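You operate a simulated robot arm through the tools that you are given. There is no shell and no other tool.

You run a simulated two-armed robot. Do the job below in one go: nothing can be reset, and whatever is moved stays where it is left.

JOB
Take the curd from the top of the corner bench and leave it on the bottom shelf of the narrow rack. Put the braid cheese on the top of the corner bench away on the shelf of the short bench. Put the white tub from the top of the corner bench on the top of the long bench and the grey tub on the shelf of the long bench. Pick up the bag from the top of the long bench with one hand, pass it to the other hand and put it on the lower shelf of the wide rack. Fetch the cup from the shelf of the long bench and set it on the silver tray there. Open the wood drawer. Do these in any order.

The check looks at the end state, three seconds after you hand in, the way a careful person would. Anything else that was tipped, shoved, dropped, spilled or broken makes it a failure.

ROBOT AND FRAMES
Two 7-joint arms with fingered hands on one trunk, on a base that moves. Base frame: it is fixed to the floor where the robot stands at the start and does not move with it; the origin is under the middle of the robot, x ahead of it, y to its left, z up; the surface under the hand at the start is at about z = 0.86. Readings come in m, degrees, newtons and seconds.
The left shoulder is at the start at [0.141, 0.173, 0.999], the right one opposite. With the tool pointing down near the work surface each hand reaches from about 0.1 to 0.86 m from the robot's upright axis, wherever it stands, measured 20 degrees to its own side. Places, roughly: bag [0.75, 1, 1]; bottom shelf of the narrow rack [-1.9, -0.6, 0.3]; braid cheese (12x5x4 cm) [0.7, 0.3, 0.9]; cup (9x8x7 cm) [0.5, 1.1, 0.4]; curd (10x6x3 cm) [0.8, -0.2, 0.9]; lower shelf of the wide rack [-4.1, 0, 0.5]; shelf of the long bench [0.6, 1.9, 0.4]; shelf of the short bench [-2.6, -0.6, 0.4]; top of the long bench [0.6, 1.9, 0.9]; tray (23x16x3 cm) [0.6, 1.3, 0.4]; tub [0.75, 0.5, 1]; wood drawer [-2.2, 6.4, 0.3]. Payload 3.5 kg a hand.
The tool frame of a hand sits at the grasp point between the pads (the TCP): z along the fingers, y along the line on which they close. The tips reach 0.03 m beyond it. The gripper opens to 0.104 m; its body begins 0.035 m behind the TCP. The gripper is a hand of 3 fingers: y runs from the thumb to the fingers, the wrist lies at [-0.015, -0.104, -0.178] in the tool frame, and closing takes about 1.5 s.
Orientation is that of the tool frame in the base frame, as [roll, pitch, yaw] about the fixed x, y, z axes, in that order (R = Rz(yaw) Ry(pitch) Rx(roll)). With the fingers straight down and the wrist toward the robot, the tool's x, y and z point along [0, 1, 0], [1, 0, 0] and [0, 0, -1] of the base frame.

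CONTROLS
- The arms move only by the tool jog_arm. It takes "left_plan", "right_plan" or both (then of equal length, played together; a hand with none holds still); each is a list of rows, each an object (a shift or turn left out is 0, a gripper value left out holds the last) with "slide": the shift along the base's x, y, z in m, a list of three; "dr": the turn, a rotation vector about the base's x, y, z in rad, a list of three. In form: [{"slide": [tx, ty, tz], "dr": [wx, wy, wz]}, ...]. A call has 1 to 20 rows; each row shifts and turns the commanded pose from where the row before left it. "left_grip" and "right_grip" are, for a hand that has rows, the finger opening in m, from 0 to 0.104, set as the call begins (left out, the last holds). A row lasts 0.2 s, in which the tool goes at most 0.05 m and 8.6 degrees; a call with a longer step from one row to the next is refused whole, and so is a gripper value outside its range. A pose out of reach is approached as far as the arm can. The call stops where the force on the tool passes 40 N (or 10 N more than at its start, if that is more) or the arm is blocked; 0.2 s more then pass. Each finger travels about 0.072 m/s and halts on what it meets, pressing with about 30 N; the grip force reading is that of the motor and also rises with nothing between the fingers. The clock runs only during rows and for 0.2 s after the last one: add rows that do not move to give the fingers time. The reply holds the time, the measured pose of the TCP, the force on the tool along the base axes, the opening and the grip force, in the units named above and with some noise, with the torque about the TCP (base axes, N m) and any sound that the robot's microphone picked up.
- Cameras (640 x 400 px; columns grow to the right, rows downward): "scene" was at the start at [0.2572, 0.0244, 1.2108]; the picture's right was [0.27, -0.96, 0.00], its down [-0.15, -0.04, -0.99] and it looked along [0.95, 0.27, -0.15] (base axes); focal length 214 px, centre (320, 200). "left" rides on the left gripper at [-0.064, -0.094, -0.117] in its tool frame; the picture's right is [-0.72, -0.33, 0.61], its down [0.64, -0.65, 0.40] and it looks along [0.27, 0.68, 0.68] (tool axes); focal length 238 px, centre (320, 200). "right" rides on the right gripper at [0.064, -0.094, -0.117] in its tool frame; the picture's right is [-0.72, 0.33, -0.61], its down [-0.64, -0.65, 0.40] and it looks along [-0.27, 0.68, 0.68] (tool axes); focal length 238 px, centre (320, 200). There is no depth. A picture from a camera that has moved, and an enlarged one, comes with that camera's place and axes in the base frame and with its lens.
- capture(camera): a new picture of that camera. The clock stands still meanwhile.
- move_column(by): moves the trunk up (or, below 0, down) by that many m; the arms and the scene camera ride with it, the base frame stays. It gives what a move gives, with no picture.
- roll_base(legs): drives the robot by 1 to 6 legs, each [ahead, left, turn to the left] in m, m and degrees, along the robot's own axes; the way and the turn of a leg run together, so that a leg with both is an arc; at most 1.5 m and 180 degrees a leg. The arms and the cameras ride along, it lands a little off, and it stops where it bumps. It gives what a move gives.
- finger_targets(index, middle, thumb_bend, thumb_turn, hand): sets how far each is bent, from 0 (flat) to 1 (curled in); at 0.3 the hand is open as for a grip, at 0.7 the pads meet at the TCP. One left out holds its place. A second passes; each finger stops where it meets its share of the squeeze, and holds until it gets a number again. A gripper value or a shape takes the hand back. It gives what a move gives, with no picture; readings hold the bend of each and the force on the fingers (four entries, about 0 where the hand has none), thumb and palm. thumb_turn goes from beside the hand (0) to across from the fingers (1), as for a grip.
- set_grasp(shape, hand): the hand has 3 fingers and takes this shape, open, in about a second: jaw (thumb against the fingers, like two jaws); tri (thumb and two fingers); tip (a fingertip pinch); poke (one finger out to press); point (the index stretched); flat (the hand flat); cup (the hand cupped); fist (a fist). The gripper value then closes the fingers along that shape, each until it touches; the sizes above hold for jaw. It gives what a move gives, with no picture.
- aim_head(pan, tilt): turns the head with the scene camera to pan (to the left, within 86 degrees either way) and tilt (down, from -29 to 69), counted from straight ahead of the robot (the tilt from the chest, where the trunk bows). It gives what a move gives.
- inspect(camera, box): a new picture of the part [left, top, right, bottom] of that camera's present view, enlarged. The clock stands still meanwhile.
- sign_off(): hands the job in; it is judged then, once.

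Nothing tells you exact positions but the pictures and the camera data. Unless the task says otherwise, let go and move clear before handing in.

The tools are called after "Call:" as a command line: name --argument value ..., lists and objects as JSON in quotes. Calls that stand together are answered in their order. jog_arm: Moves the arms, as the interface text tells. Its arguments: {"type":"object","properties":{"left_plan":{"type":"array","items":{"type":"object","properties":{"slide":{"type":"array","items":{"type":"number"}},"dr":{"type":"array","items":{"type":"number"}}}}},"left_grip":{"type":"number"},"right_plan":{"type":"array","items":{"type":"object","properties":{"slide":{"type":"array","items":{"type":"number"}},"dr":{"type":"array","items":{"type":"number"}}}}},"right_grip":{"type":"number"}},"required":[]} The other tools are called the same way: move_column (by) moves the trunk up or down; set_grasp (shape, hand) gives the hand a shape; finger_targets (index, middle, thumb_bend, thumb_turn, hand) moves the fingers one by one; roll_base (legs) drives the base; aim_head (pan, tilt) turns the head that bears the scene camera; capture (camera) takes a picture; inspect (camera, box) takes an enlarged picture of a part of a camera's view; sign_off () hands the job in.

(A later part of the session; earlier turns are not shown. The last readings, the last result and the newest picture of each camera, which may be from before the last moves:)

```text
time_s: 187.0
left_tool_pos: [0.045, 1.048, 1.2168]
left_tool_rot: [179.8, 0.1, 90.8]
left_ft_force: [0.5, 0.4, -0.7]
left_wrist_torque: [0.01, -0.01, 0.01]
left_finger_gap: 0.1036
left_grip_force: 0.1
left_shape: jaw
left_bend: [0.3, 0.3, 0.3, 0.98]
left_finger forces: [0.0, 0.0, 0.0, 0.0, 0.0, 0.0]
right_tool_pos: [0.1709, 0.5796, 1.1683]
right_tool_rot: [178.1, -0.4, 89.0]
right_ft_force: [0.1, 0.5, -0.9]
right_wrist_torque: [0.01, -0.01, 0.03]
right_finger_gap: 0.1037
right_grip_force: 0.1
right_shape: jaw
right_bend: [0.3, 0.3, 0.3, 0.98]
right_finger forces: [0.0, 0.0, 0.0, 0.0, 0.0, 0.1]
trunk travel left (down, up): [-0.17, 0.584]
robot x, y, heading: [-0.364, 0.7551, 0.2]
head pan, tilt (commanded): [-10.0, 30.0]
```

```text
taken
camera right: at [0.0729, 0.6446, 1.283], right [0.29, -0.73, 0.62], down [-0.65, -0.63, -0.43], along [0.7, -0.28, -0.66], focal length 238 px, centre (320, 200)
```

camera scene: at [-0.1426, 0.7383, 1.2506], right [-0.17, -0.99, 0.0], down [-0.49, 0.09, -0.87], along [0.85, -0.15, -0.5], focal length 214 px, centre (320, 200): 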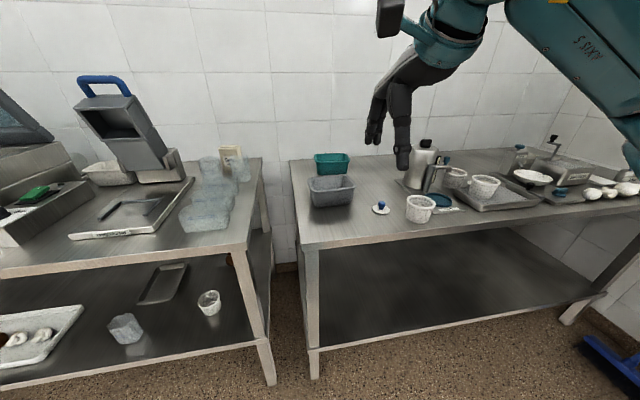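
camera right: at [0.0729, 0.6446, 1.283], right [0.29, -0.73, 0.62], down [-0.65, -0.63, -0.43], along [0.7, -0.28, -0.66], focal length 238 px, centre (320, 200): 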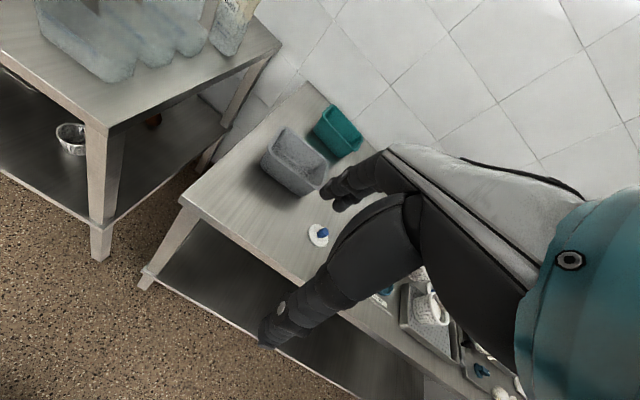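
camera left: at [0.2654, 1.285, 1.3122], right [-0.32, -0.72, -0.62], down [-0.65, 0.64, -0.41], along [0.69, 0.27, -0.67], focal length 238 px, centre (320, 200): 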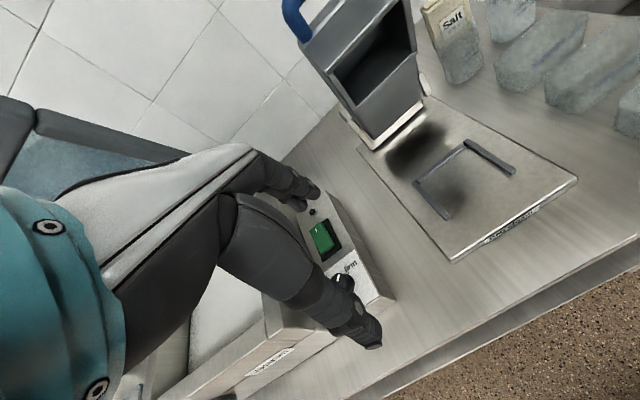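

I'll drive ahead 0.25 m and measure the grey tub from the hand camera.

Call:
roll_base --legs '[[0.22, 0, 0]]'

Call:
capture --camera "right"

Call:
inspect --camera "scene" --box '[270, 130, 430, 260]'

```text
time_s: 188.7
left_tool_pos: [0.2644, 1.0498, 1.2151]
left_tool_rot: [179.7, 0.0, 90.9]
left_ft_force: [-0.5, -1.6, -0.7]
left_wrist_torque: [0.03, 0.0, 0.02]
left_finger_gap: 0.1037
left_grip_force: 0.0
left_shape: jaw
left_bend: [0.3, 0.3, 0.3, 0.98]
left_finger forces: [0.0, 0.0, 0.0, 0.0, 0.1, 0.0]
right_tool_pos: [0.3883, 0.581, 1.1686]
right_tool_rot: [178.2, -0.3, 89.1]
right_ft_force: [-0.2, -0.5, -1.0]
right_wrist_torque: [0.01, 0.0, -0.03]
right_finger_gap: 0.1038
right_grip_force: 0.0
right_shape: jaw
right_bend: [0.3, 0.3, 0.3, 0.98]
right_finger forces: [0.0, 0.0, 0.1, 0.0, 0.0, 0.0]
trunk travel left (down, up): [-0.17, 0.584]
robot x, y, heading: [-0.1419, 0.7544, 0.2]
head pan, tilt (commanded): [-10.0, 30.0]
```

```text
taken
camera right: at [0.292, 0.646, 1.2827], right [0.3, -0.73, 0.62], down [-0.65, -0.63, -0.43], along [0.7, -0.27, -0.66], focal length 238 px, centre (320, 200)
```

right: 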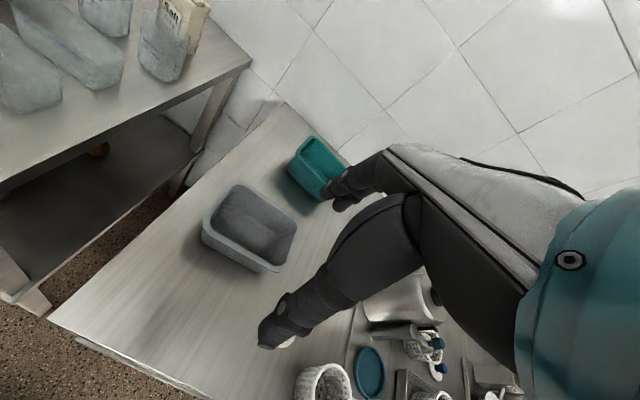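

```text
3.08 times, centred on (350, 195) of scene
camera zoom: at [0.0763, 0.7394, 1.2504], right [-0.17, -0.99, 0.0], down [-0.49, 0.08, -0.87], along [0.85, -0.15, -0.5], focal length 660 px, centre (228, 215)
```

zoom: 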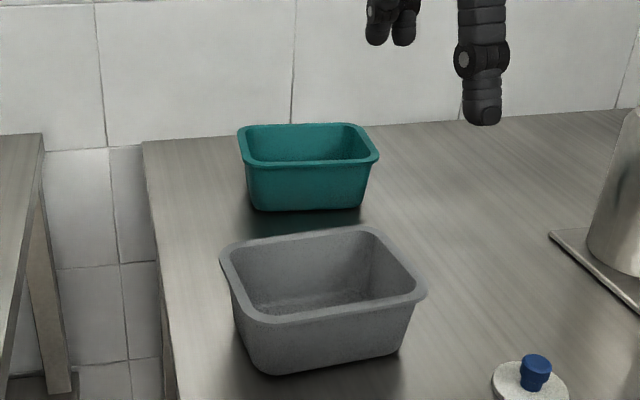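

Grey tub: rim x 0.461–0.572, y 0.52–0.66, top z≈0.93. I'll bring the right hand over its near wall.

Call:
jog_arm --right_plan '[{"slide": [0.026, 0.001, -0.04], "dr": [0, 0, -0.03]}, {"slide": [0.026, 0.001, -0.04], "dr": [0, 0, -0.03]}, {"slide": [0.026, 0.001, -0.04]}, {"slide": [0, 0, -0.04]}, {"slide": [0, 0, -0.025]}]'

Call:
capture --camera "right"

Call:
capture --camera "scene"

```text
time_s: 189.9
left_tool_pos: [0.2627, 1.0488, 1.217]
left_tool_rot: [179.8, -0.1, 90.9]
left_ft_force: [-0.1, 0.1, 0.3]
left_wrist_torque: [0.02, 0.02, 0.0]
left_finger_gap: 0.1038
left_grip_force: 0.0
left_shape: jaw
left_bend: [0.3, 0.3, 0.3, 0.98]
left_finger forces: [0.0, 0.0, 0.0, 0.1, 0.0, 0.0]
right_tool_pos: [0.4681, 0.5821, 0.9834]
right_tool_rot: [178.1, -0.4, 85.6]
right_ft_force: [-0.6, 0.4, -0.1]
right_wrist_torque: [0.0, 0.01, -0.02]
right_finger_gap: 0.1035
right_grip_force: 0.1
right_shape: jaw
right_bend: [0.3, 0.3, 0.3, 0.98]
right_finger forces: [0.0, 0.0, 0.0, 0.0, 0.1, 0.0]
trunk travel left (down, up): [-0.17, 0.584]
robot x, y, heading: [-0.1412, 0.7523, 0.4]
head pan, tilt (commanded): [-10.0, 30.0]
```

```text
taken
camera right: at [0.3748, 0.6531, 1.0973], right [0.25, -0.74, 0.62], down [-0.69, -0.59, -0.43], along [0.68, -0.32, -0.66], focal length 238 px, centre (320, 200)
```

right: 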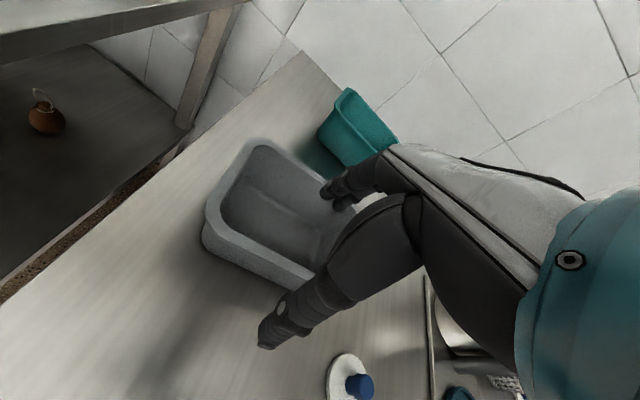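

```text
taken
camera scene: at [0.0758, 0.7394, 1.2505], right [-0.17, -0.99, 0.0], down [-0.49, 0.08, -0.87], along [0.85, -0.15, -0.5], focal length 214 px, centre (320, 200)
```

scene: 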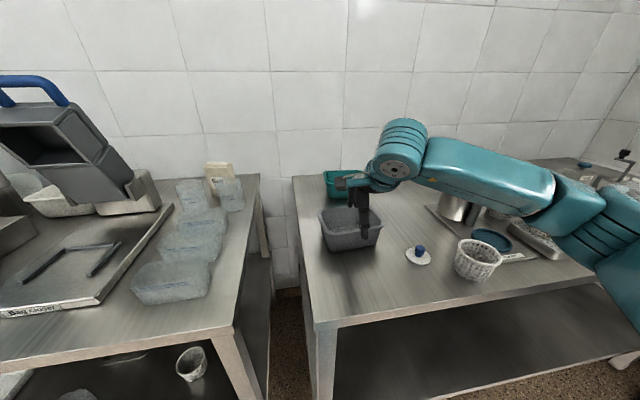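

The rim's outer edge is at x≈0.451, so I'll shift back 8 mm and lower.

Call:
jog_arm --right_plan '[{"slide": [-0.008, 0, -0.02]}, {"slide": [0, 0, -0.025]}, {"slide": [0, 0, -0.02]}, {}]'

Call:
capture --camera "right"

Call:
inspect --camera "scene" --box '[300, 100, 440, 270]'

```text
time_s: 190.9
left_tool_pos: [0.2619, 1.049, 1.216]
left_tool_rot: [179.6, 0.1, 90.8]
left_ft_force: [-0.7, -0.2, -0.2]
left_wrist_torque: [-0.01, 0.03, 0.01]
left_finger_gap: 0.1037
left_grip_force: 0.0
left_shape: jaw
left_bend: [0.3, 0.3, 0.3, 0.98]
left_finger forces: [0.1, 0.0, 0.0, 0.0, 0.1, 0.1]
right_tool_pos: [0.4568, 0.5838, 0.9204]
right_tool_rot: [178.1, -0.4, 85.6]
right_ft_force: [-0.7, 0.2, -0.1]
right_wrist_torque: [-0.03, 0.02, 0.02]
right_finger_gap: 0.1037
right_grip_force: 0.0
right_shape: jaw
right_bend: [0.3, 0.3, 0.3, 0.98]
right_finger forces: [0.0, 0.1, 0.1, 0.1, 0.1, 0.0]
trunk travel left (down, up): [-0.17, 0.584]
robot x, y, heading: [-0.1416, 0.7528, 0.1]
head pan, tilt (commanded): [-10.0, 30.0]
```

```text
taken
camera right: at [0.3632, 0.6539, 1.0343], right [0.25, -0.74, 0.62], down [-0.69, -0.59, -0.43], along [0.68, -0.32, -0.66], focal length 238 px, centre (320, 200)
```

right: 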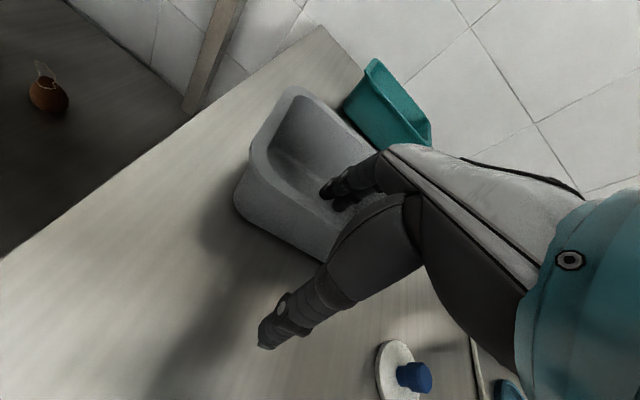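

```text
2.35 times, centred on (370, 185) of scene
camera zoom: at [0.0755, 0.7394, 1.2506], right [-0.17, -0.99, 0.0], down [-0.49, 0.08, -0.87], along [0.85, -0.15, -0.5], focal length 505 px, centre (202, 235)
```

zoom: 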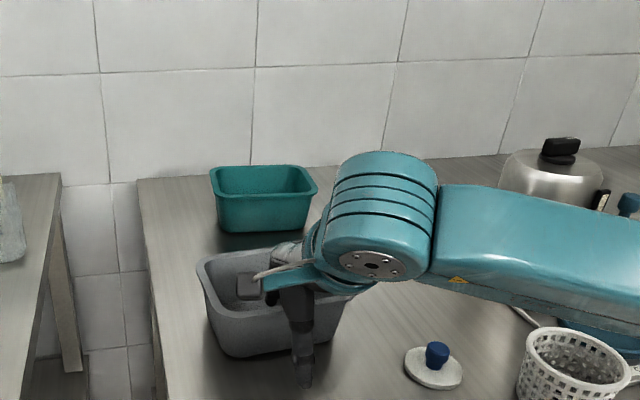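

Fingers are inside, thumb outside. Closing on the wall.

Call:
jog_arm --right_plan '[{}, {}, {}, {}, {}, {}, {}, {}, {}]' --right_grip 0.0

Call:
jog_arm --right_plan '[{"slide": [0, 0, 0.015]}, {"slide": [0, 0, 0.02]}, {}]'

Call:
capture --camera "right"

Call:
inspect --camera "scene" --box '[300, 100, 440, 270]'

```text
time_s: 192.9
left_tool_pos: [0.2635, 1.0496, 1.217]
left_tool_rot: [179.7, 0.0, 90.9]
left_ft_force: [-0.1, 0.6, -0.7]
left_wrist_torque: [-0.04, 0.01, 0.0]
left_finger_gap: 0.1039
left_grip_force: 0.0
left_shape: jaw
left_bend: [0.3, 0.3, 0.3, 0.98]
left_finger forces: [0.0, 0.0, 0.0, 0.0, 0.0, 0.0]
right_tool_pos: [0.4558, 0.5834, 0.9209]
right_tool_rot: [178.1, -0.4, 85.7]
right_ft_force: [-0.1, 0.8, 0.8]
right_wrist_torque: [0.05, -0.05, 0.04]
right_finger_gap: 0.0
right_grip_force: 29.8
right_shape: jaw
right_bend: [0.7, 0.7, 0.71, 1.0]
right_finger forces: [17.6, 9.0, 0.0, 0.0, 26.6, 0.0]
trunk travel left (down, up): [-0.17, 0.584]
robot x, y, heading: [-0.1411, 0.7577, 0.2]
head pan, tilt (commanded): [-10.0, 30.0]
```

```text
time_s: 193.7
left_tool_pos: [0.2617, 1.0496, 1.2164]
left_tool_rot: [179.8, 0.0, 90.9]
left_ft_force: [0.2, 0.3, -0.6]
left_wrist_torque: [-0.03, 0.0, -0.03]
left_finger_gap: 0.1038
left_grip_force: 0.0
left_shape: jaw
left_bend: [0.3, 0.3, 0.3, 0.98]
left_finger forces: [0.0, 0.1, 0.0, 0.1, 0.1, 0.1]
right_tool_pos: [0.4573, 0.5824, 0.9558]
right_tool_rot: [178.2, -0.4, 85.6]
right_ft_force: [0.2, 0.0, -0.7]
right_wrist_torque: [0.01, 0.03, 0.01]
right_finger_gap: 0.0001
right_grip_force: 30.2
right_shape: jaw
right_bend: [0.7, 0.7, 0.71, 1.0]
right_finger forces: [19.0, 9.4, 0.0, 0.0, 28.2, 0.0]
trunk travel left (down, up): [-0.17, 0.584]
robot x, y, heading: [-0.1422, 0.755, -0.1]
head pan, tilt (commanded): [-10.0, 30.0]
```

```text
taken
camera right: at [0.3644, 0.6535, 1.0696], right [0.25, -0.74, 0.62], down [-0.69, -0.59, -0.43], along [0.68, -0.32, -0.66], focal length 238 px, centre (320, 200)
```

right: 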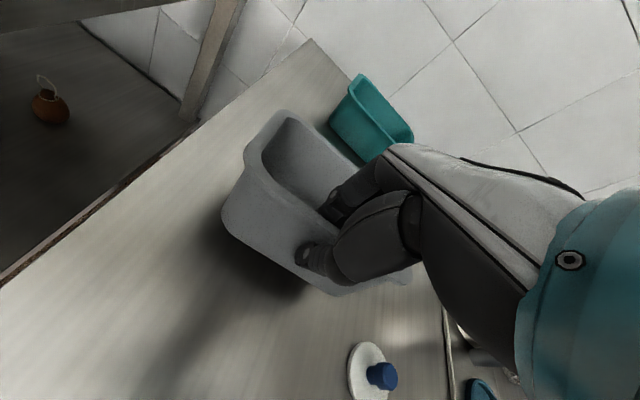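

```text
2.35 times, centred on (370, 185) of scene
camera zoom: at [0.0757, 0.7393, 1.2505], right [-0.17, -0.99, 0.0], down [-0.49, 0.08, -0.87], along [0.85, -0.15, -0.5], focal length 505 px, centre (202, 235)
```

zoom: 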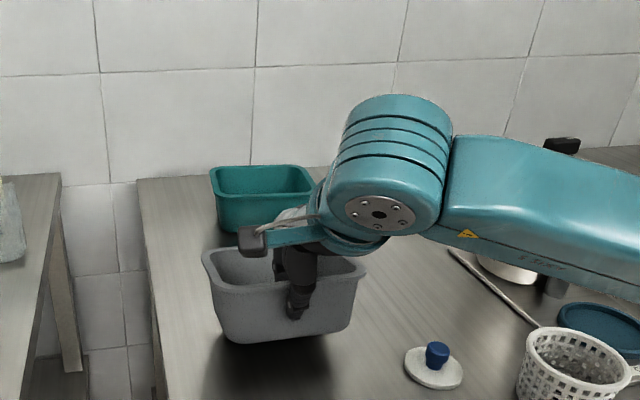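

Held. I'll raise it and pull back, then drive back and left in front of the long bench.

Call:
jog_arm --right_plan '[{"slide": [-0.01, 0, 0.03]}, {"slide": [-0.01, 0, 0.035]}, {"slide": [-0.01, 0, 0.035]}, {"slide": [-0.02, 0, 0.035]}, {"slide": [-0.02, 0, 0.035]}, {"slide": [-0.02, 0, 0.02]}]'

Call:
roll_base --legs '[[-0.3, 0, 0], [0, 0.92, 0]]'

Call:
aim_head --pan -10 --tilt 45

Call:
capture --camera "scene"

Call:
capture --camera "right"

```text
time_s: 195.1
left_tool_pos: [0.2621, 1.0489, 1.2169]
left_tool_rot: [179.6, 0.1, 91.0]
left_ft_force: [-0.1, 0.1, -0.4]
left_wrist_torque: [0.0, -0.01, 0.04]
left_finger_gap: 0.1036
left_grip_force: 0.0
left_shape: jaw
left_bend: [0.3, 0.3, 0.3, 0.98]
left_finger forces: [0.0, 0.0, 0.0, 0.0, 0.0, 0.0]
right_tool_pos: [0.3682, 0.5849, 1.145]
right_tool_rot: [178.2, -0.4, 85.7]
right_ft_force: [0.8, 0.3, -0.3]
right_wrist_torque: [0.01, 0.03, -0.03]
right_finger_gap: 0.0002
right_grip_force: 29.9
right_shape: jaw
right_bend: [0.7, 0.7, 0.71, 1.0]
right_finger forces: [19.1, 9.3, 0.0, 0.1, 28.2, 0.0]
trunk travel left (down, up): [-0.17, 0.584]
robot x, y, heading: [-0.1439, 0.756, 0.1]
head pan, tilt (commanded): [-10.0, 30.0]
```

```text
time_s: 201.7
left_tool_pos: [-0.0549, 1.9758, 1.2162]
left_tool_rot: [179.7, 0.0, 91.1]
left_ft_force: [0.9, 0.6, -0.4]
left_wrist_torque: [0.0, -0.05, 0.04]
left_finger_gap: 0.1035
left_grip_force: 0.0
left_shape: jaw
left_bend: [0.3, 0.3, 0.3, 0.98]
left_finger forces: [0.0, 0.1, 0.1, 0.0, 0.0, 0.0]
right_tool_pos: [0.0523, 1.5121, 1.1448]
right_tool_rot: [178.0, -0.4, 85.8]
right_ft_force: [0.0, -0.1, -0.9]
right_wrist_torque: [-0.03, 0.05, -0.03]
right_finger_gap: 0.0001
right_grip_force: 30.6
right_shape: jaw
right_bend: [0.7, 0.7, 0.71, 1.0]
right_finger forces: [19.1, 9.3, 0.1, 0.1, 28.1, 0.0]
trunk travel left (down, up): [-0.17, 0.584]
robot x, y, heading: [-0.4597, 1.6785, 0.5]
head pan, tilt (commanded): [-10.0, 30.0]
```

```text
time_s: 202.4
left_tool_pos: [-0.0544, 1.9753, 1.2172]
left_tool_rot: [179.8, 0.0, 91.1]
left_ft_force: [0.1, 0.1, -1.7]
left_wrist_torque: [0.01, 0.03, -0.02]
left_finger_gap: 0.1035
left_grip_force: 0.0
left_shape: jaw
left_bend: [0.3, 0.3, 0.3, 0.98]
left_finger forces: [0.0, 0.1, 0.0, 0.0, 0.1, 0.0]
right_tool_pos: [0.0531, 1.5115, 1.1447]
right_tool_rot: [178.2, -0.4, 85.8]
right_ft_force: [0.7, 0.1, -0.5]
right_wrist_torque: [-0.02, 0.06, 0.04]
right_finger_gap: 0.0
right_grip_force: 30.0
right_shape: jaw
right_bend: [0.7, 0.7, 0.71, 1.0]
right_finger forces: [19.0, 9.3, 0.1, 0.0, 28.1, 0.1]
trunk travel left (down, up): [-0.17, 0.584]
robot x, y, heading: [-0.4575, 1.6808, 0.4]
head pan, tilt (commanded): [-10.0, 45.0]
```

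```text
taken
camera scene: at [-0.2501, 1.6664, 1.228], right [-0.17, -0.99, 0.0], down [-0.7, 0.12, -0.71], along [0.7, -0.12, -0.71], focal length 214 px, centre (320, 200)
```

scene: 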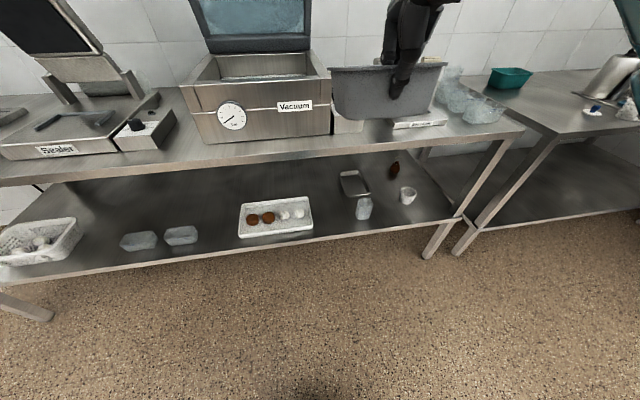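

```text
taken
camera right: at [-0.0405, 1.5812, 1.2586], right [0.25, -0.74, 0.62], down [-0.68, -0.59, -0.43], along [0.68, -0.31, -0.66], focal length 238 px, centre (320, 200)
```

right: 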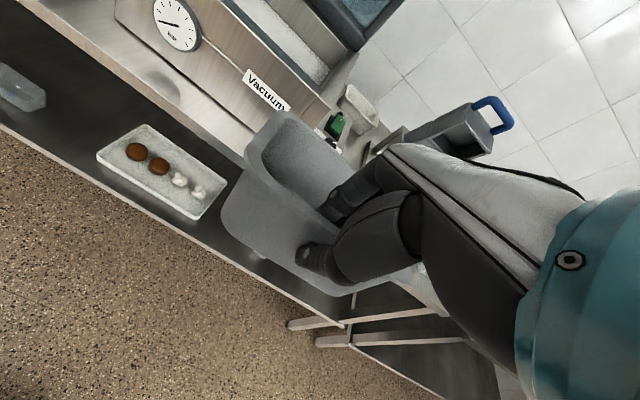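

Free spot on the shelf between the clear cup (y≈1.33) and the egg tray (y≥1.59): centre y≈1.48. I'll lower the trunk and bring the tub down in front of the bench.

Call:
move_column --by -0.17

Call:
jog_arm --right_plan '[{"slide": [0.02, -0.01, -0.04]}, {"slide": [0.02, -0.01, -0.04]}, {"slide": [0.02, 0, -0.04]}, {"slide": [0.01, 0, -0.045]}, {"slide": [0, 0, -0.045]}, {"slide": [0, 0, -0.045]}, {"slide": [0, 0, -0.045]}, {"slide": [0, 0, -0.045]}, {"slide": [0, 0, -0.045]}, {"slide": [0, 0, -0.04]}]'

Call:
capture --camera "scene"

Call:
capture --camera "right"

```text
time_s: 204.4
left_tool_pos: [-0.0306, 1.9756, 1.032]
left_tool_rot: [-177.4, 0.0, 91.0]
left_ft_force: [-0.3, -0.8, 0.0]
left_wrist_torque: [0.0, -0.02, 0.03]
left_finger_gap: 0.1037
left_grip_force: 0.1
left_shape: jaw
left_bend: [0.3, 0.3, 0.3, 0.98]
left_finger forces: [0.0, 0.0, 0.0, 0.0, 0.1, 0.0]
right_tool_pos: [0.0522, 1.5108, 0.9756]
right_tool_rot: [178.1, -0.3, 85.8]
right_ft_force: [1.2, 0.2, -1.2]
right_wrist_torque: [0.02, 0.01, -0.03]
right_finger_gap: 0.0002
right_grip_force: 30.0
right_shape: jaw
right_bend: [0.7, 0.7, 0.71, 1.0]
right_finger forces: [18.9, 9.3, 0.0, 0.0, 28.2, 0.0]
trunk travel left (down, up): [0.0, 0.754]
robot x, y, heading: [-0.4627, 1.6802, 0.5]
head pan, tilt (commanded): [-10.0, 45.0]
```

```text
time_s: 206.6
left_tool_pos: [-0.0279, 1.9757, 1.0325]
left_tool_rot: [-177.3, 0.1, 90.9]
left_ft_force: [0.0, 0.4, 1.0]
left_wrist_torque: [0.01, 0.01, 0.04]
left_finger_gap: 0.1038
left_grip_force: 0.1
left_shape: jaw
left_bend: [0.3, 0.3, 0.3, 0.98]
left_finger forces: [0.1, 0.0, 0.0, 0.0, 0.0, 0.0]
right_tool_pos: [0.1249, 1.4909, 0.542]
right_tool_rot: [178.1, -0.4, 85.8]
right_ft_force: [-0.1, -1.0, -0.8]
right_wrist_torque: [-0.04, 0.05, 0.01]
right_finger_gap: 0.0
right_grip_force: 30.0
right_shape: jaw
right_bend: [0.7, 0.7, 0.71, 1.0]
right_finger forces: [18.6, 9.6, 0.0, 0.0, 27.9, 0.0]
trunk travel left (down, up): [0.0, 0.754]
robot x, y, heading: [-0.458, 1.6838, 0.4]
head pan, tilt (commanded): [-10.0, 45.0]
```

```text
taken
camera scene: at [-0.1491, 1.6671, 1.0467], right [-0.17, -0.99, 0.0], down [-0.7, 0.12, -0.71], along [0.7, -0.12, -0.71], focal length 214 px, centre (320, 200)
```

scene: 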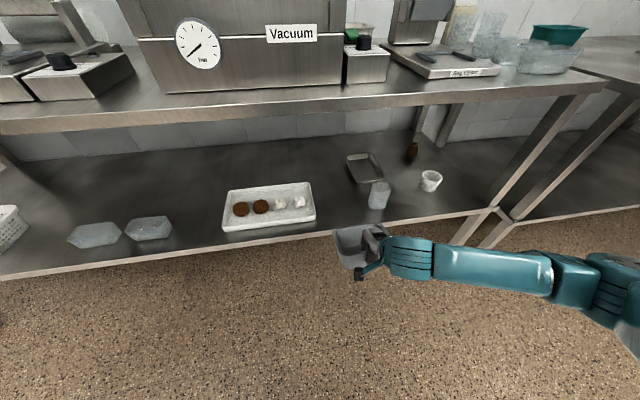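

```text
taken
camera right: at [0.0311, 1.5611, 0.6582], right [0.25, -0.74, 0.62], down [-0.68, -0.59, -0.43], along [0.69, -0.31, -0.66], focal length 238 px, centre (320, 200)
```

right: 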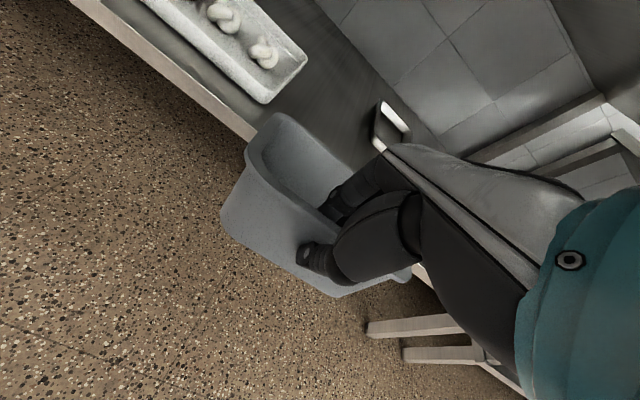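

The tub hangs in front of the shelf at the right height. I'll drive ahead 0.2 m and check.

Call:
roll_base --legs '[[0.2, 0, 0]]'

Call:
capture --camera "scene"

Call:
capture --camera "right"

```text
time_s: 208.2
left_tool_pos: [0.1705, 1.9753, 1.0317]
left_tool_rot: [-177.4, 0.0, 90.9]
left_ft_force: [-0.6, -0.5, 0.4]
left_wrist_torque: [-0.02, 0.01, -0.03]
left_finger_gap: 0.1035
left_grip_force: 0.1
left_shape: jaw
left_bend: [0.3, 0.3, 0.3, 0.98]
left_finger forces: [0.0, 0.0, 0.0, 0.0, 0.0, 0.1]
right_tool_pos: [0.3245, 1.4921, 0.545]
right_tool_rot: [178.2, -0.3, 85.8]
right_ft_force: [0.3, -0.4, -1.0]
right_wrist_torque: [-0.01, 0.02, -0.03]
right_finger_gap: 0.0002
right_grip_force: 30.0
right_shape: jaw
right_bend: [0.7, 0.7, 0.71, 1.0]
right_finger forces: [18.7, 9.4, 0.1, 0.0, 28.0, 0.1]
trunk travel left (down, up): [0.0, 0.754]
robot x, y, heading: [-0.2572, 1.6794, 0.3]
head pan, tilt (commanded): [-10.0, 45.0]
```

```text
taken
camera scene: at [0.0505, 1.6681, 1.0467], right [-0.17, -0.99, 0.0], down [-0.7, 0.12, -0.71], along [0.7, -0.12, -0.71], focal length 214 px, centre (320, 200)
```

scene: 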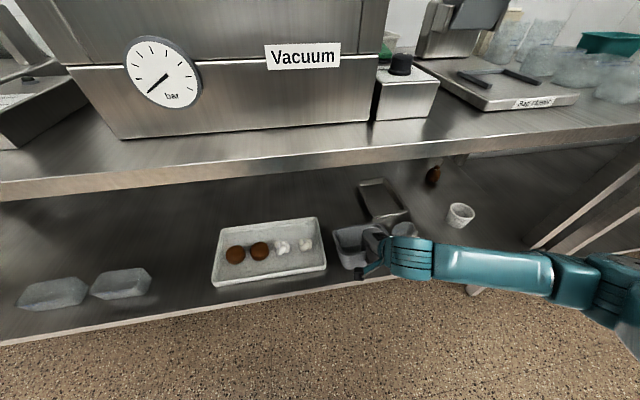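

```text
taken
camera right: at [0.2305, 1.5621, 0.6585], right [0.25, -0.74, 0.62], down [-0.68, -0.59, -0.43], along [0.68, -0.32, -0.66], focal length 238 px, centre (320, 200)
```

right: 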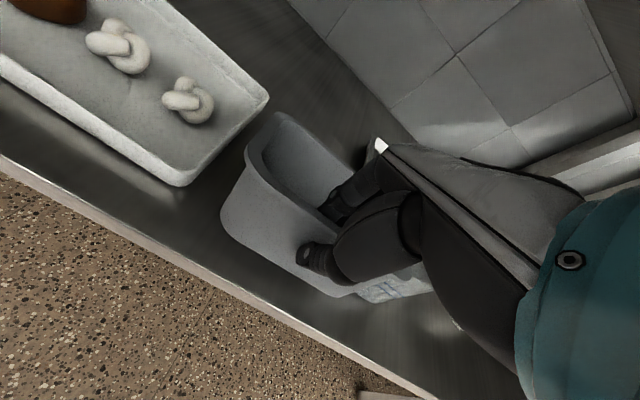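

Good clearance on both sides. I'll move in 5 cm and lower toward the shelf.

Call:
jog_arm --right_plan '[{"slide": [0.025, -0.006, 0]}, {"slide": [0.027, -0.006, 0]}, {"slide": [0, 0, -0.025]}, {"slide": [0, 0, -0.02]}]'

Call:
capture --camera "right"

Call:
inspect --camera "scene" --box '[200, 150, 480, 300]'

```text
time_s: 209.2
left_tool_pos: [0.1703, 1.9769, 1.032]
left_tool_rot: [-177.4, 0.1, 90.8]
left_ft_force: [0.2, -0.1, -0.4]
left_wrist_torque: [0.03, -0.02, 0.01]
left_finger_gap: 0.1038
left_grip_force: 0.0
left_shape: jaw
left_bend: [0.3, 0.3, 0.3, 0.98]
left_finger forces: [0.0, 0.0, 0.0, 0.0, 0.0, 0.0]
right_tool_pos: [0.3757, 1.4799, 0.4988]
right_tool_rot: [178.2, -0.5, 85.9]
right_ft_force: [0.1, -0.6, -1.0]
right_wrist_torque: [-0.03, -0.03, 0.04]
right_finger_gap: 0.0001
right_grip_force: 30.2
right_shape: jaw
right_bend: [0.7, 0.7, 0.71, 1.0]
right_finger forces: [18.5, 9.3, 0.0, 0.0, 27.7, 0.0]
trunk travel left (down, up): [0.0, 0.754]
robot x, y, heading: [-0.2552, 1.6838, 0.2]
head pan, tilt (commanded): [-10.0, 45.0]
```

```text
taken
camera right: at [0.2825, 1.5502, 0.6135], right [0.25, -0.74, 0.62], down [-0.68, -0.59, -0.43], along [0.68, -0.32, -0.66], focal length 238 px, centre (320, 200)
```

right: 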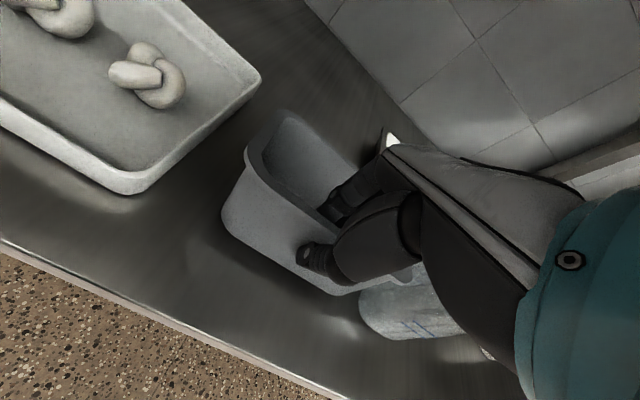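

```text
2.29 times, centred on (340, 225) of scene
camera zoom: at [0.0502, 1.6682, 1.0468], right [-0.17, -0.99, 0.0], down [-0.7, 0.12, -0.71], along [0.7, -0.12, -0.71], focal length 490 px, centre (274, 143)
```

zoom: 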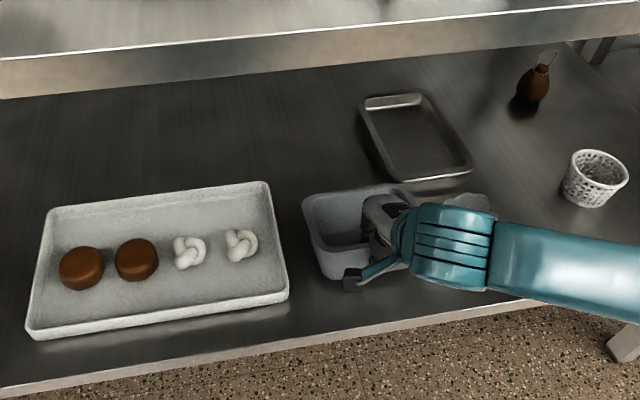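

I'll shift 1 cm to the left away from the clear cup and lower onto the shelf in small steps.

Call:
jog_arm --right_plan '[{"slide": [0, 0.012, 0]}, {"slide": [0, 0, -0.01]}, {}]'

Call:
jog_arm --right_plan '[{"slide": [0, 0, -0.008]}, {"slide": [0, 0, -0.006]}, {}]'

Call:
capture --camera "right"

```text
time_s: 210.0
left_tool_pos: [0.1691, 1.9758, 1.0321]
left_tool_rot: [-177.4, 0.0, 90.9]
left_ft_force: [0.1, 0.0, 0.0]
left_wrist_torque: [0.01, 0.06, -0.01]
left_finger_gap: 0.1037
left_grip_force: 0.1
left_shape: jaw
left_bend: [0.3, 0.3, 0.3, 0.98]
left_finger forces: [0.1, 0.1, 0.0, 0.1, 0.0, 0.0]
right_tool_pos: [0.3741, 1.4925, 0.4901]
right_tool_rot: [178.1, -0.4, 85.9]
right_ft_force: [-0.4, -0.6, 0.1]
right_wrist_torque: [-0.02, -0.07, 0.03]
right_finger_gap: 0.0001
right_grip_force: 30.1
right_shape: jaw
right_bend: [0.7, 0.7, 0.71, 1.0]
right_finger forces: [18.0, 9.4, 0.1, 0.0, 27.6, 0.1]
trunk travel left (down, up): [0.0, 0.754]
robot x, y, heading: [-0.2565, 1.6801, 0.4]
head pan, tilt (commanded): [-10.0, 45.0]
```

```text
time_s: 210.8
left_tool_pos: [0.1676, 1.9764, 1.0324]
left_tool_rot: [-177.5, 0.1, 90.9]
left_ft_force: [-0.7, -0.3, 0.2]
left_wrist_torque: [0.01, 0.0, -0.01]
left_finger_gap: 0.1036
left_grip_force: 0.1
left_shape: jaw
left_bend: [0.3, 0.3, 0.3, 0.98]
left_finger forces: [0.0, 0.0, 0.0, 0.0, 0.0, 0.0]
right_tool_pos: [0.3756, 1.4923, 0.4785]
right_tool_rot: [177.8, -0.5, 85.8]
right_ft_force: [-1.8, -1.2, 16.7]
right_wrist_torque: [-0.03, -0.06, 0.0]
right_finger_gap: 0.0008
right_grip_force: 30.3
right_shape: jaw
right_bend: [0.7, 0.7, 0.71, 1.0]
right_finger forces: [20.7, 11.0, 0.0, 0.1, 32.6, 0.0]
trunk travel left (down, up): [0.0, 0.754]
robot x, y, heading: [-0.259, 1.6794, 0.2]
head pan, tilt (commanded): [-10.0, 45.0]
```

```text
taken
camera right: at [0.2826, 1.5621, 0.592], right [0.25, -0.74, 0.62], down [-0.68, -0.59, -0.43], along [0.69, -0.31, -0.65], focal length 238 px, centre (320, 200)
```

right: 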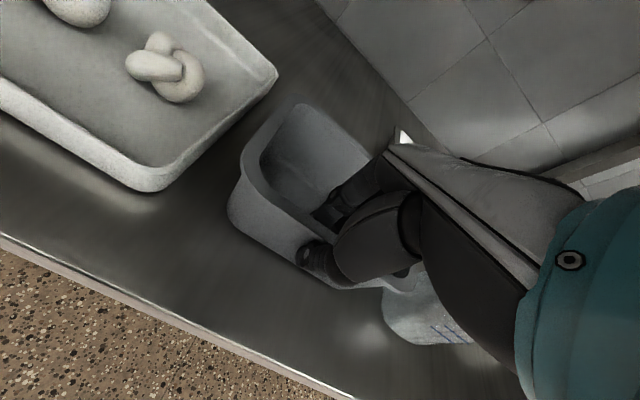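

The tub is seated on the shelf. I'll ease up and open the hand.

Call:
jog_arm --right_plan '[{"slide": [0, 0, 0.002]}, {}]'

Call:
jog_arm --right_plan '[{}, {}, {}, {}]' --right_grip 0.035

Call:
jog_arm --right_plan '[{"slide": [0, 0, 0.015]}, {"slide": [0, 0, 0.02]}, {"slide": [0, 0, 0.02]}]'

Call:
capture --camera "right"

```text
time_s: 211.4
left_tool_pos: [0.1688, 1.9774, 1.0336]
left_tool_rot: [-177.4, 0.0, 90.9]
left_ft_force: [1.2, 0.6, 0.3]
left_wrist_torque: [0.0, 0.0, 0.01]
left_finger_gap: 0.1036
left_grip_force: 0.1
left_shape: jaw
left_bend: [0.3, 0.3, 0.3, 0.98]
left_finger forces: [0.1, 0.0, 0.0, 0.0, 0.0, 0.0]
right_tool_pos: [0.3761, 1.4923, 0.4787]
right_tool_rot: [178.0, -0.4, 85.9]
right_ft_force: [2.0, 0.3, 13.6]
right_wrist_torque: [-0.02, -0.2, -0.03]
right_finger_gap: 0.0007
right_grip_force: 30.5
right_shape: jaw
right_bend: [0.7, 0.7, 0.71, 1.0]
right_finger forces: [21.7, 12.1, 0.1, 0.0, 30.6, 0.0]
trunk travel left (down, up): [0.0, 0.754]
robot x, y, heading: [-0.2593, 1.6827, 0.4]
head pan, tilt (commanded): [-10.0, 45.0]
```

```text
time_s: 212.4
left_tool_pos: [0.1691, 1.9764, 1.032]
left_tool_rot: [-177.4, 0.0, 90.9]
left_ft_force: [-0.1, -0.2, -0.1]
left_wrist_torque: [-0.02, -0.01, 0.01]
left_finger_gap: 0.1038
left_grip_force: 0.1
left_shape: jaw
left_bend: [0.3, 0.3, 0.3, 0.98]
left_finger forces: [0.1, 0.0, 0.0, 0.1, 0.0, 0.0]
right_tool_pos: [0.3742, 1.4918, 0.4768]
right_tool_rot: [178.2, -0.4, 85.8]
right_ft_force: [0.0, 0.4, -0.8]
right_wrist_torque: [-0.01, -0.03, 0.03]
right_finger_gap: 0.0345
right_grip_force: 0.0
right_shape: jaw
right_bend: [0.74, 0.52, 0.73, 1.0]
right_finger forces: [0.0, 0.0, 0.1, 0.1, 0.1, 0.0]
trunk travel left (down, up): [0.0, 0.754]
robot x, y, heading: [-0.2574, 1.6802, 0.6]
head pan, tilt (commanded): [-10.0, 45.0]
```

```text
time_s: 213.2
left_tool_pos: [0.1689, 1.9777, 1.0314]
left_tool_rot: [-177.5, 0.1, 90.9]
left_ft_force: [-0.9, 0.2, 0.4]
left_wrist_torque: [0.03, 0.02, 0.01]
left_finger_gap: 0.1033
left_grip_force: 0.0
left_shape: jaw
left_bend: [0.3, 0.3, 0.3, 0.98]
left_finger forces: [0.0, 0.0, 0.0, 0.1, 0.0, 0.0]
right_tool_pos: [0.3753, 1.4907, 0.5339]
right_tool_rot: [178.1, -0.3, 85.8]
right_ft_force: [-0.3, -0.3, -0.1]
right_wrist_torque: [-0.01, -0.05, 0.0]
right_finger_gap: 0.0344
right_grip_force: 0.1
right_shape: jaw
right_bend: [0.74, 0.52, 0.73, 1.0]
right_finger forces: [0.0, 0.0, 0.1, 0.0, 0.0, 0.0]
trunk travel left (down, up): [0.0, 0.754]
robot x, y, heading: [-0.2607, 1.681, 0.3]
head pan, tilt (commanded): [-10.0, 45.0]
```

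```text
taken
camera right: at [0.2827, 1.5616, 0.6473], right [0.25, -0.74, 0.62], down [-0.68, -0.59, -0.43], along [0.68, -0.32, -0.66], focal length 238 px, centre (320, 200)
```

right: 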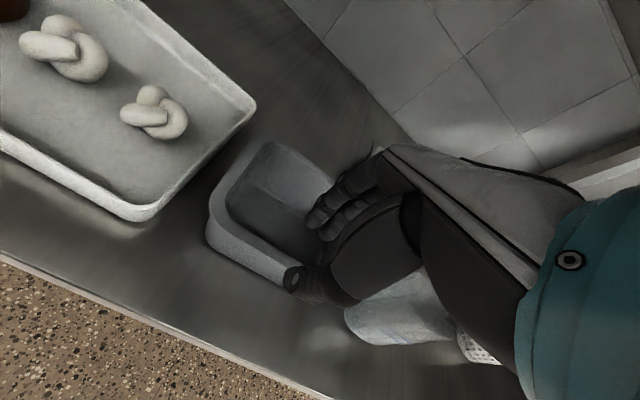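

The grey tub sits on the shelf. I'll raise the hand clear, back out, and move to the cup.

Call:
jog_arm --right_plan '[{"slide": [0, 0, 0.03]}]'

Call:
roll_base --legs '[[-0.2, 0, 0], [0, -0.42, 0]]'

Call:
aim_head --pan -5 --tilt 45

Call:
capture --camera "scene"

Call:
capture --camera "right"

```text
time_s: 213.6
left_tool_pos: [0.1696, 1.9756, 1.0306]
left_tool_rot: [-177.4, 0.0, 90.9]
left_ft_force: [-0.8, -0.5, 0.2]
left_wrist_torque: [-0.01, 0.02, 0.05]
left_finger_gap: 0.1039
left_grip_force: 0.0
left_shape: jaw
left_bend: [0.3, 0.3, 0.3, 0.98]
left_finger forces: [0.0, 0.0, 0.1, 0.1, 0.0, 0.0]
right_tool_pos: [0.3755, 1.4913, 0.564]
right_tool_rot: [178.0, -0.4, 85.9]
right_ft_force: [-1.2, 0.2, 0.4]
right_wrist_torque: [0.04, 0.01, -0.01]
right_finger_gap: 0.0347
right_grip_force: 0.0
right_shape: jaw
right_bend: [0.74, 0.52, 0.73, 1.0]
right_finger forces: [0.0, 0.1, 0.0, 0.0, 0.0, 0.1]
trunk travel left (down, up): [0.0, 0.754]
robot x, y, heading: [-0.2618, 1.6829, 0.4]
head pan, tilt (commanded): [-10.0, 45.0]
```

```text
time_s: 217.4
left_tool_pos: [-0.0319, 1.5575, 1.0325]
left_tool_rot: [-177.4, 0.1, 91.2]
left_ft_force: [0.1, 0.8, 0.2]
left_wrist_torque: [-0.02, -0.01, 0.02]
left_finger_gap: 0.1036
left_grip_force: 0.0
left_shape: jaw
left_bend: [0.3, 0.3, 0.3, 0.98]
left_finger forces: [0.0, 0.0, 0.0, 0.0, 0.0, 0.0]
right_tool_pos: [0.1775, 1.0722, 0.5621]
right_tool_rot: [178.1, -0.4, 86.0]
right_ft_force: [0.0, 0.3, -0.3]
right_wrist_torque: [0.02, 0.0, 0.01]
right_finger_gap: 0.0349
right_grip_force: 0.1
right_shape: jaw
right_bend: [0.74, 0.52, 0.73, 1.0]
right_finger forces: [0.0, 0.1, 0.0, 0.0, 0.0, 0.0]
trunk travel left (down, up): [0.0, 0.754]
robot x, y, heading: [-0.457, 1.2602, 0.4]
head pan, tilt (commanded): [-10.0, 45.0]
```

```text
time_s: 218.0
left_tool_pos: [-0.0318, 1.5566, 1.0317]
left_tool_rot: [-177.4, 0.1, 91.2]
left_ft_force: [-0.4, -0.6, 0.1]
left_wrist_torque: [-0.02, -0.03, -0.01]
left_finger_gap: 0.1037
left_grip_force: 0.0
left_shape: jaw
left_bend: [0.3, 0.3, 0.3, 0.98]
left_finger forces: [0.0, 0.0, 0.1, 0.0, 0.1, 0.0]
right_tool_pos: [0.1763, 1.0713, 0.5624]
right_tool_rot: [178.1, -0.4, 86.0]
right_ft_force: [1.0, -0.5, 0.0]
right_wrist_torque: [0.02, 0.01, -0.02]
right_finger_gap: 0.035
right_grip_force: 0.1
right_shape: jaw
right_bend: [0.74, 0.52, 0.73, 1.0]
right_finger forces: [0.0, 0.0, 0.1, 0.1, 0.1, 0.1]
trunk travel left (down, up): [0.0, 0.754]
robot x, y, heading: [-0.4588, 1.261, 0.6]
head pan, tilt (commanded): [-5.0, 45.0]
```

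```text
taken
camera scene: at [-0.1488, 1.2552, 1.0468], right [-0.08, -1.0, 0.0], down [-0.7, 0.05, -0.71], along [0.7, -0.05, -0.71], focal length 214 px, centre (320, 200)
```

scene: 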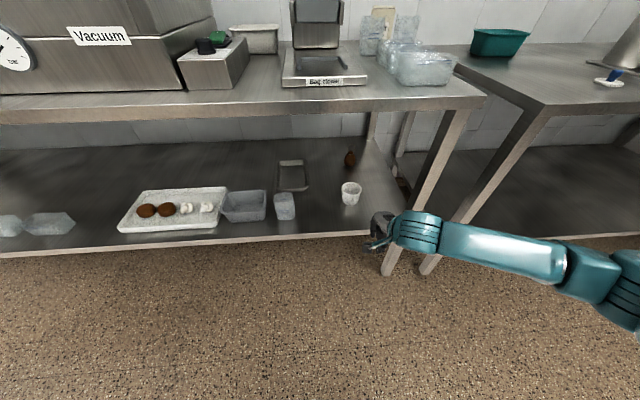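

```text
taken
camera right: at [0.0834, 1.142, 0.677], right [0.25, -0.74, 0.62], down [-0.68, -0.59, -0.43], along [0.69, -0.31, -0.66], focal length 238 px, centre (320, 200)
```

right: 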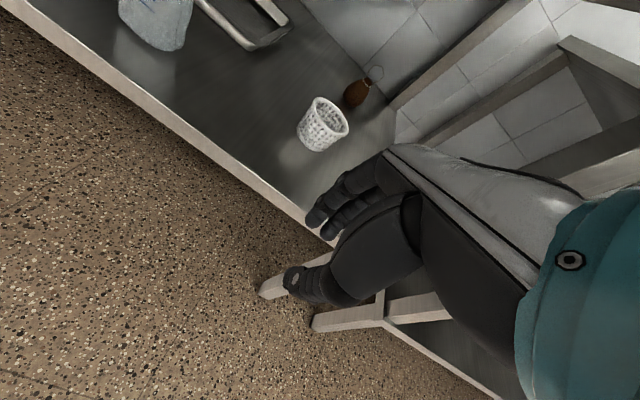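

The cup stands at about (0.465, 1.08) with rim z≈0.48. I'll open the hand partially and drive ahead 0.2 m.

Call:
jog_arm --right_plan '[{"slide": [0, 0.005, 0]}, {}, {}, {}]' --right_grip 0.075

Call:
roll_base --legs '[[0.2, 0, -0.4]]'

Call:
capture --camera "right"

Call:
capture --camera "scene"

```text
time_s: 219.0
left_tool_pos: [-0.0306, 1.5557, 1.0317]
left_tool_rot: [-177.4, 0.0, 91.3]
left_ft_force: [0.0, -0.5, -0.5]
left_wrist_torque: [0.01, -0.01, -0.01]
left_finger_gap: 0.1034
left_grip_force: 0.1
left_shape: jaw
left_bend: [0.3, 0.3, 0.3, 0.98]
left_finger forces: [0.1, 0.0, 0.1, 0.0, 0.1, 0.1]
right_tool_pos: [0.1769, 1.0776, 0.5634]
right_tool_rot: [178.1, -0.5, 86.0]
right_ft_force: [-0.1, 0.5, -0.5]
right_wrist_torque: [0.02, 0.0, -0.02]
right_finger_gap: 0.0746
right_grip_force: 0.1
right_shape: jaw
right_bend: [0.27, 0.37, 0.57, 0.99]
right_finger forces: [0.0, 0.1, 0.0, 0.1, 0.0, 0.0]
trunk travel left (down, up): [0.0, 0.754]
robot x, y, heading: [-0.4586, 1.2574, 0.6]
head pan, tilt (commanded): [-5.0, 45.0]
```

```text
time_s: 220.6
left_tool_pos: [0.169, 1.5573, 1.0324]
left_tool_rot: [-177.4, 0.1, 91.0]
left_ft_force: [0.4, -0.8, -0.3]
left_wrist_torque: [-0.02, 0.02, 0.0]
left_finger_gap: 0.1039
left_grip_force: 0.0
left_shape: jaw
left_bend: [0.3, 0.3, 0.3, 0.98]
left_finger forces: [0.0, 0.1, 0.1, 0.0, 0.0, 0.1]
right_tool_pos: [0.3759, 1.076, 0.5633]
right_tool_rot: [178.1, -0.4, 85.7]
right_ft_force: [-0.1, -0.5, 0.2]
right_wrist_torque: [-0.03, 0.0, 0.02]
right_finger_gap: 0.0745
right_grip_force: 0.2
right_shape: jaw
right_bend: [0.27, 0.37, 0.57, 0.99]
right_finger forces: [0.0, 0.1, 0.0, 0.1, 0.1, 0.0]
trunk travel left (down, up): [0.0, 0.754]
robot x, y, heading: [-0.259, 1.2623, 0.4]
head pan, tilt (commanded): [-5.0, 45.0]
```

```text
taken
camera right: at [0.2822, 1.1462, 0.6771], right [0.25, -0.74, 0.62], down [-0.68, -0.59, -0.43], along [0.68, -0.32, -0.66], focal length 238 px, centre (320, 200)
```

right: 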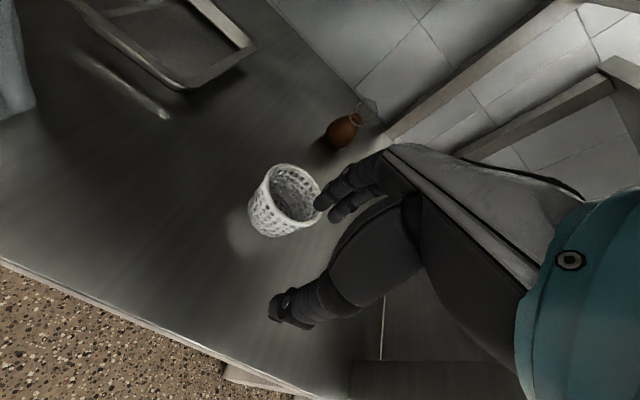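

```text
taken
camera scene: at [0.0505, 1.2556, 1.0467], right [-0.08, -1.0, 0.0], down [-0.7, 0.06, -0.71], along [0.7, -0.06, -0.71], focal length 214 px, centre (320, 200)
```

scene: 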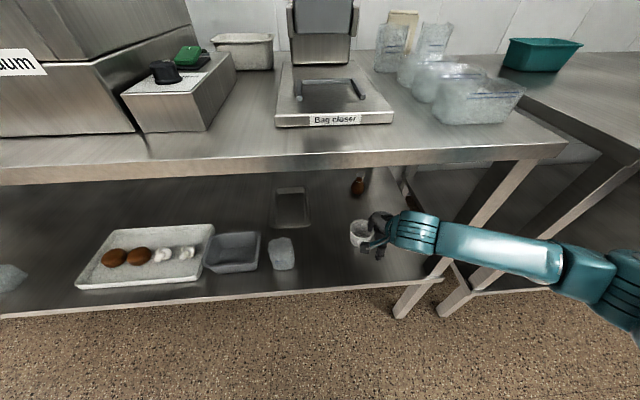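

I'll zoom in on the cup to fix its near rim.

Call:
inspect --camera "right" --box '[220, 140, 360, 260]'

```text
3.33 times, centred on (290, 200) of right
camera zoom: at [0.2822, 1.1462, 0.6771], right [0.25, -0.74, 0.62], down [-0.68, -0.59, -0.43], along [0.68, -0.32, -0.66], focal length 794 px, centre (420, 200)
```

zoom: 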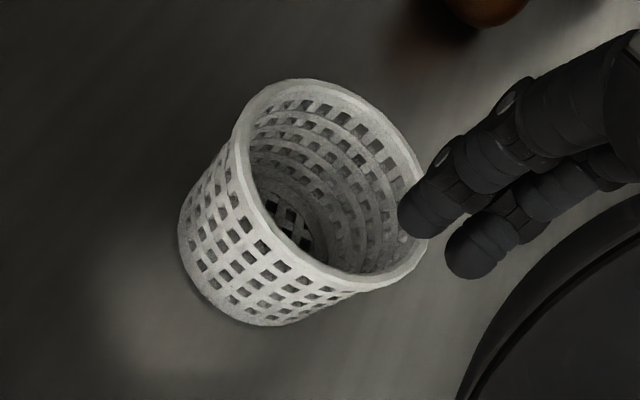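

Cup centre (0.4645, 1.087), near rim x≈0.425, rim z≈0.485. I'll move over the near wall and lower.

Call:
jog_arm --right_plan '[{"slide": [0.027, 0.006, -0.005]}, {"slide": [0.027, 0.005, -0.005]}, {}]'

Call:
capture --camera "right"

```text
time_s: 221.4
left_tool_pos: [0.1678, 1.5567, 1.0324]
left_tool_rot: [-177.4, 0.1, 91.0]
left_ft_force: [0.1, 0.7, 0.3]
left_wrist_torque: [0.0, -0.01, -0.02]
left_finger_gap: 0.1037
left_grip_force: 0.1
left_shape: jaw
left_bend: [0.3, 0.3, 0.3, 0.98]
left_finger forces: [0.1, 0.0, 0.1, 0.1, 0.0, 0.1]
right_tool_pos: [0.4276, 1.0858, 0.5534]
right_tool_rot: [178.1, -0.4, 85.8]
right_ft_force: [0.3, -0.1, -0.1]
right_wrist_torque: [-0.04, -0.02, 0.0]
right_finger_gap: 0.0747
right_grip_force: 0.2
right_shape: jaw
right_bend: [0.27, 0.37, 0.57, 0.99]
right_finger forces: [0.0, 0.0, 0.0, 0.0, 0.0, 0.0]
trunk travel left (down, up): [0.0, 0.754]
robot x, y, heading: [-0.2625, 1.2571, 0.5]
head pan, tilt (commanded): [-5.0, 45.0]
```

```text
taken
camera right: at [0.335, 1.1562, 0.667], right [0.25, -0.74, 0.62], down [-0.68, -0.59, -0.43], along [0.68, -0.31, -0.66], focal length 238 px, centre (320, 200)
```

right: 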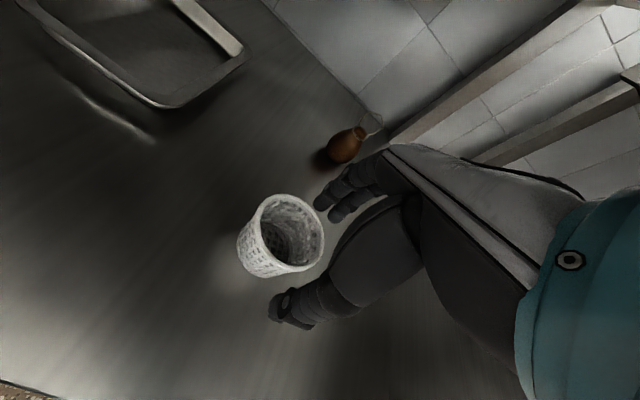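

Call:
jog_arm --right_plan '[{"slide": [0, 0, -0.025]}, {"slide": [0.001, 0, -0.025]}, {}]'

Call:
capture --camera "right"

```text
time_s: 222.2
left_tool_pos: [0.1687, 1.556, 1.0332]
left_tool_rot: [-177.3, 0.2, 90.9]
left_ft_force: [0.3, 1.1, 0.2]
left_wrist_torque: [0.01, -0.02, -0.03]
left_finger_gap: 0.1037
left_grip_force: 0.1
left_shape: jaw
left_bend: [0.3, 0.3, 0.3, 0.98]
left_finger forces: [0.1, 0.0, 0.0, 0.0, 0.1, 0.1]
right_tool_pos: [0.4304, 1.086, 0.5023]
right_tool_rot: [178.1, -0.4, 85.6]
right_ft_force: [0.2, 0.6, -0.2]
right_wrist_torque: [0.0, 0.01, -0.02]
right_finger_gap: 0.0745
right_grip_force: 0.0
right_shape: jaw
right_bend: [0.27, 0.37, 0.57, 0.99]
right_finger forces: [0.1, 0.0, 0.1, 0.0, 0.1, 0.1]
trunk travel left (down, up): [0.0, 0.754]
robot x, y, heading: [-0.259, 1.2625, 0.5]
head pan, tilt (commanded): [-5.0, 45.0]
```

```text
taken
camera right: at [0.3374, 1.1561, 0.6171], right [0.25, -0.74, 0.62], down [-0.68, -0.59, -0.43], along [0.68, -0.32, -0.66], focal length 238 px, centre (320, 200)
```

right: 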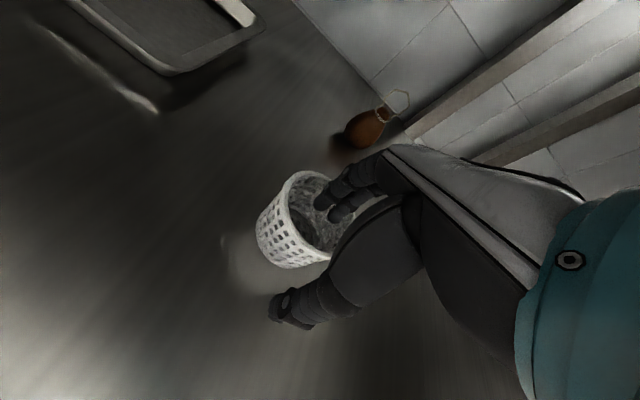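

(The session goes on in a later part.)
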